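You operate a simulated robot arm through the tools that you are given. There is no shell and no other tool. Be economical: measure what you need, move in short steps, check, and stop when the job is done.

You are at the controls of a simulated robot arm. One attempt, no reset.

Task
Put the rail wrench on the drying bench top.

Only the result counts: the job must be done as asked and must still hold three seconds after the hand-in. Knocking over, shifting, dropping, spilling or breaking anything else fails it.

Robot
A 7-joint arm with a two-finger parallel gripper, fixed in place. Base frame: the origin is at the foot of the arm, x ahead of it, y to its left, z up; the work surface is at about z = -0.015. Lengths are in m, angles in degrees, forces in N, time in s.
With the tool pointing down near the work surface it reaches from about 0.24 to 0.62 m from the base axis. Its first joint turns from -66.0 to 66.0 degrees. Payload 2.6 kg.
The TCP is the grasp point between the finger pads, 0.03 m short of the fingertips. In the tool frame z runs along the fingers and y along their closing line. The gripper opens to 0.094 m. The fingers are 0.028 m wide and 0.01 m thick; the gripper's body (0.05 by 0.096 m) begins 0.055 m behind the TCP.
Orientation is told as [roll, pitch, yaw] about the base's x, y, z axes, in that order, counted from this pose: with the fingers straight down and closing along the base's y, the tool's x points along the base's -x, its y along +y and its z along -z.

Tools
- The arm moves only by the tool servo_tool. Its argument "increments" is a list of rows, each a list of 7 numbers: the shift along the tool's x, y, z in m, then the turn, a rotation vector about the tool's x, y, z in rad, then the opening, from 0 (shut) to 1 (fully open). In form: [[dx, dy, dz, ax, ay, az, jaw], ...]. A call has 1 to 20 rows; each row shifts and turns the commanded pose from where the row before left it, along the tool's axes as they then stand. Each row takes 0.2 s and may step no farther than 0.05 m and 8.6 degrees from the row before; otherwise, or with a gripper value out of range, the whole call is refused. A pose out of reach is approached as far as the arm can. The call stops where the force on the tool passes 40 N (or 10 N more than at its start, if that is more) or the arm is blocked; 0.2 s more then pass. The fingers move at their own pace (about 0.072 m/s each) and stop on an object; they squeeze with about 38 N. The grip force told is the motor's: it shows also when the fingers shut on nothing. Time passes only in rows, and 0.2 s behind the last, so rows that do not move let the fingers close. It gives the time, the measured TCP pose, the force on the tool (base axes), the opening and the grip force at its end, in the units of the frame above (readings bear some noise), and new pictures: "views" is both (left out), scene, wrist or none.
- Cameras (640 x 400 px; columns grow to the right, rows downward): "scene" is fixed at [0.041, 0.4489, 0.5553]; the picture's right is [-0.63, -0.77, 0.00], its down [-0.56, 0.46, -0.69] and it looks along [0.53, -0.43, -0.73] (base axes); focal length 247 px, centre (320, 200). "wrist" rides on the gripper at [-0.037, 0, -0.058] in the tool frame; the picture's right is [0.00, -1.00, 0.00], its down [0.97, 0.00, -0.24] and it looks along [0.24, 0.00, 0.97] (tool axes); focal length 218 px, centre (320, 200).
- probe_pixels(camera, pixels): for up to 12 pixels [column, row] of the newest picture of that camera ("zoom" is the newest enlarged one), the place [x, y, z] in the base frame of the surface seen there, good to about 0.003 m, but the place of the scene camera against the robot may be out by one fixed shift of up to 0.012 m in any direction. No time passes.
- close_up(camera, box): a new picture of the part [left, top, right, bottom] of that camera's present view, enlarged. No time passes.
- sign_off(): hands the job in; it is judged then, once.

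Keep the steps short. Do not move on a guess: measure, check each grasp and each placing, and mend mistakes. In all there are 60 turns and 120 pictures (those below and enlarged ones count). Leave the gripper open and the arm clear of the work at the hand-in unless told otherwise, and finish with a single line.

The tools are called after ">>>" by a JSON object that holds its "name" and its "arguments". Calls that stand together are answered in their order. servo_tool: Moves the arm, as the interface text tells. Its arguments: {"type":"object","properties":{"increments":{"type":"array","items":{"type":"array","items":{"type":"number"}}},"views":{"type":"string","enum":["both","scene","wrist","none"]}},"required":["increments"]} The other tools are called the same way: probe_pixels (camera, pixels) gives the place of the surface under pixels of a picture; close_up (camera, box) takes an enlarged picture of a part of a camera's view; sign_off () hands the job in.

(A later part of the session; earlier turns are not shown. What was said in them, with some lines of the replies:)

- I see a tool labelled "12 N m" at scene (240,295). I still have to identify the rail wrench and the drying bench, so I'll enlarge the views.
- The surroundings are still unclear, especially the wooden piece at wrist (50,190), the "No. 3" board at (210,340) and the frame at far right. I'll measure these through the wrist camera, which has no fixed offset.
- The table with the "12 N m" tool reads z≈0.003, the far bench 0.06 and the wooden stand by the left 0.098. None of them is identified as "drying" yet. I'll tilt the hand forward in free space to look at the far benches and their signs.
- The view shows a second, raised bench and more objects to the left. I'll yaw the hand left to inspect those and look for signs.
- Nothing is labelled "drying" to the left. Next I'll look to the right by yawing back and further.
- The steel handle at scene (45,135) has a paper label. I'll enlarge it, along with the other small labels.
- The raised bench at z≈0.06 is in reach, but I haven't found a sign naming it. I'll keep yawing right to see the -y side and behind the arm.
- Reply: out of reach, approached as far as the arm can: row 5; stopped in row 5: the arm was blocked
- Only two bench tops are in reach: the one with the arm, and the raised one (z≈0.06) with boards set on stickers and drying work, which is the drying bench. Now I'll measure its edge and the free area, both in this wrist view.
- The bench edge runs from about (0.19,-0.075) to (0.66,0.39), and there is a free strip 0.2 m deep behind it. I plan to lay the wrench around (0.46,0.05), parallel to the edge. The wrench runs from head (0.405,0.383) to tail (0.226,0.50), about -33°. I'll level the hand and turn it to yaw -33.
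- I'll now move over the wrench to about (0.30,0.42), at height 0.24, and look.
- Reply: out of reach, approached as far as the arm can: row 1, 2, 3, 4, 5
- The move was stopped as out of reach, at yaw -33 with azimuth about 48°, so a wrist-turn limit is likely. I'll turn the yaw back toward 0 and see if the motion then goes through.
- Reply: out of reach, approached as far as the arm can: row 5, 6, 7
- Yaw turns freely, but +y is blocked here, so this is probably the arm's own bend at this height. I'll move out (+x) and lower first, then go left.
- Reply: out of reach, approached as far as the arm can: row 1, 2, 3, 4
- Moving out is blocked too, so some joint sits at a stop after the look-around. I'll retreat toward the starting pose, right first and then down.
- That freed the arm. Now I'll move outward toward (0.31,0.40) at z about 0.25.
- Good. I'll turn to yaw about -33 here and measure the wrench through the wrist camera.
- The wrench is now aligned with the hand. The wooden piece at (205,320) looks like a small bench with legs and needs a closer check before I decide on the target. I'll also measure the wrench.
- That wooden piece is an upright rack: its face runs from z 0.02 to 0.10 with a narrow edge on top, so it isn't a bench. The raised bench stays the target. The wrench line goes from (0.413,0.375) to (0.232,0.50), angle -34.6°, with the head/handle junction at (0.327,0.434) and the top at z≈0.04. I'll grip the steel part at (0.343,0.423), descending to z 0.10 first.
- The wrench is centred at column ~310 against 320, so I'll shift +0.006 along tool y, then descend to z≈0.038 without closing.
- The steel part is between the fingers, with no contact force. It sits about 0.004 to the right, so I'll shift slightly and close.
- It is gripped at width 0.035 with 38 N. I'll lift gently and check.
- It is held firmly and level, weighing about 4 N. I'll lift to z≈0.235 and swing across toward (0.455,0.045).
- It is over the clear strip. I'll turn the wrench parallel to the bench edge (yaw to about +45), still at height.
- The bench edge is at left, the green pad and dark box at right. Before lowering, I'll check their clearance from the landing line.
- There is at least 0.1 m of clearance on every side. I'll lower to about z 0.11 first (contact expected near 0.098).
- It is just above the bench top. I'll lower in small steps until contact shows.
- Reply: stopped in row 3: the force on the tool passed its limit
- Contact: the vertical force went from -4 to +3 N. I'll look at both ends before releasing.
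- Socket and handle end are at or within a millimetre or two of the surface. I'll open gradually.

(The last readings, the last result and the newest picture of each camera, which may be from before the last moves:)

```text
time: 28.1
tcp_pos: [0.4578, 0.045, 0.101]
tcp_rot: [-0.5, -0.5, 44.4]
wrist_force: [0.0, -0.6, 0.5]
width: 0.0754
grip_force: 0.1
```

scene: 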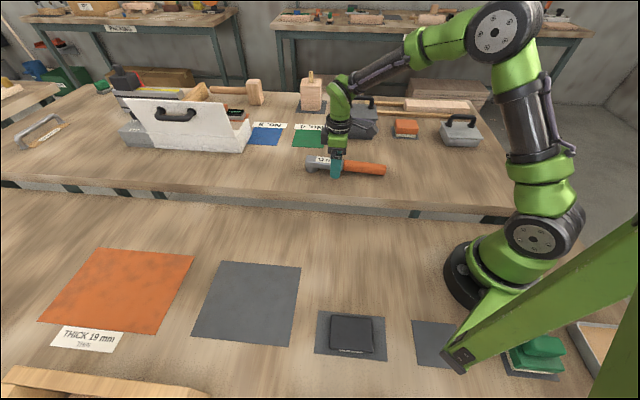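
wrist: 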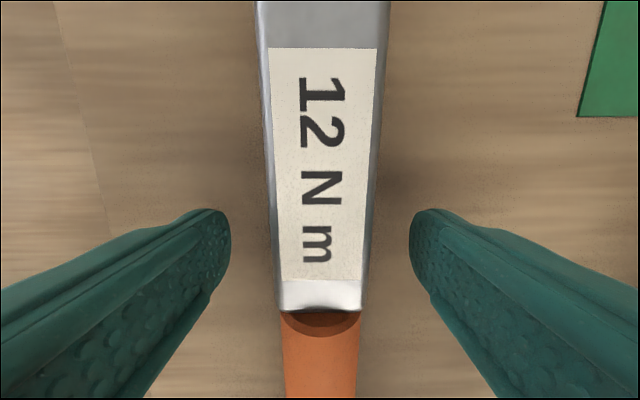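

It is released and resting upright. I'll raise the hand straight up and pull it back clear.

>>> {"name": "servo_tool", "arguments": {"increments": [[0, 0, -0.02, 0, 0, 0, 0.8], [0, 0, -0.04, 0, 0, 0, 1], [0, 0, -0.045, 0, 0, 0, 1], [0, 0, -0.045, 0, 0, 0, 1], [0.03, 0.03, 0, 0, 0, 0, 1], [0.03, 0.03, 0, 0, 0, 0, 1], [0.02, 0.03, 0, 0, 0, 0, 1]], "views": "both"}}

>>> {"name": "close_up", "arguments": {"camera": "scene", "box": [260, 100, 440, 215]}}

```text
time: 29.7
tcp_pos: [0.334, 0.0574, 0.2496]
tcp_rot: [-0.6, -0.5, 44.4]
wrist_force: [-0.6, -0.7, -0.7]
width: 0.094
grip_force: 0.0
```

scene: 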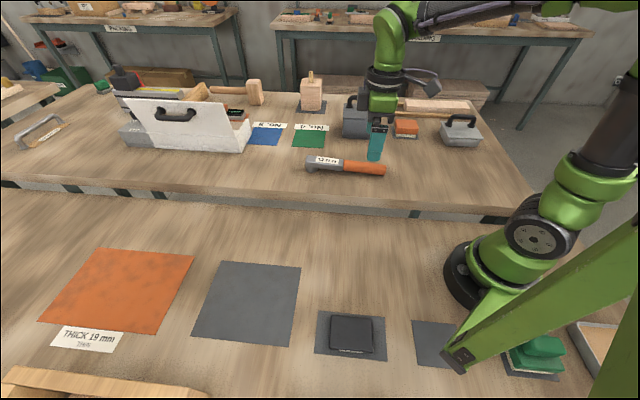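
wrist: 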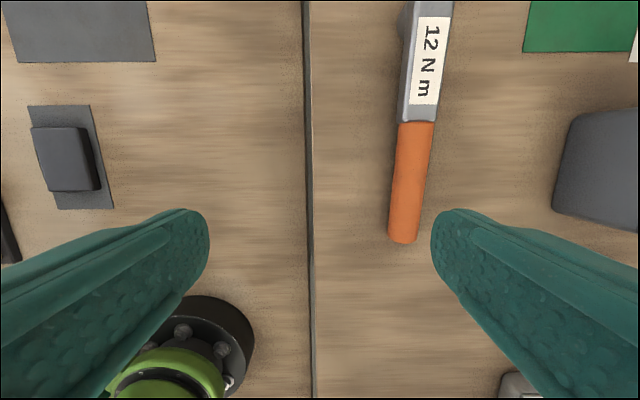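

```text
3.48 times, centred on (350, 158) of scene
```

zoom: 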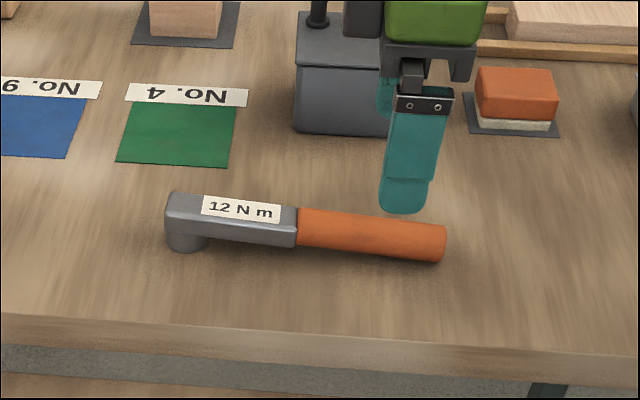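

The wrench lies steady on the bench top, well in from the edge. Nothing else has moved, and the hand is open and clear, so I'll hand in.

>>> {"name": "sign_off", "arguments": {}}

```text
The job is handed in.
```

The wrench marked "12 N m" is lying on the raised bench top, gripper open and arm clear; no sign named the drying bench or the rail wrench, so I took both by elimination.
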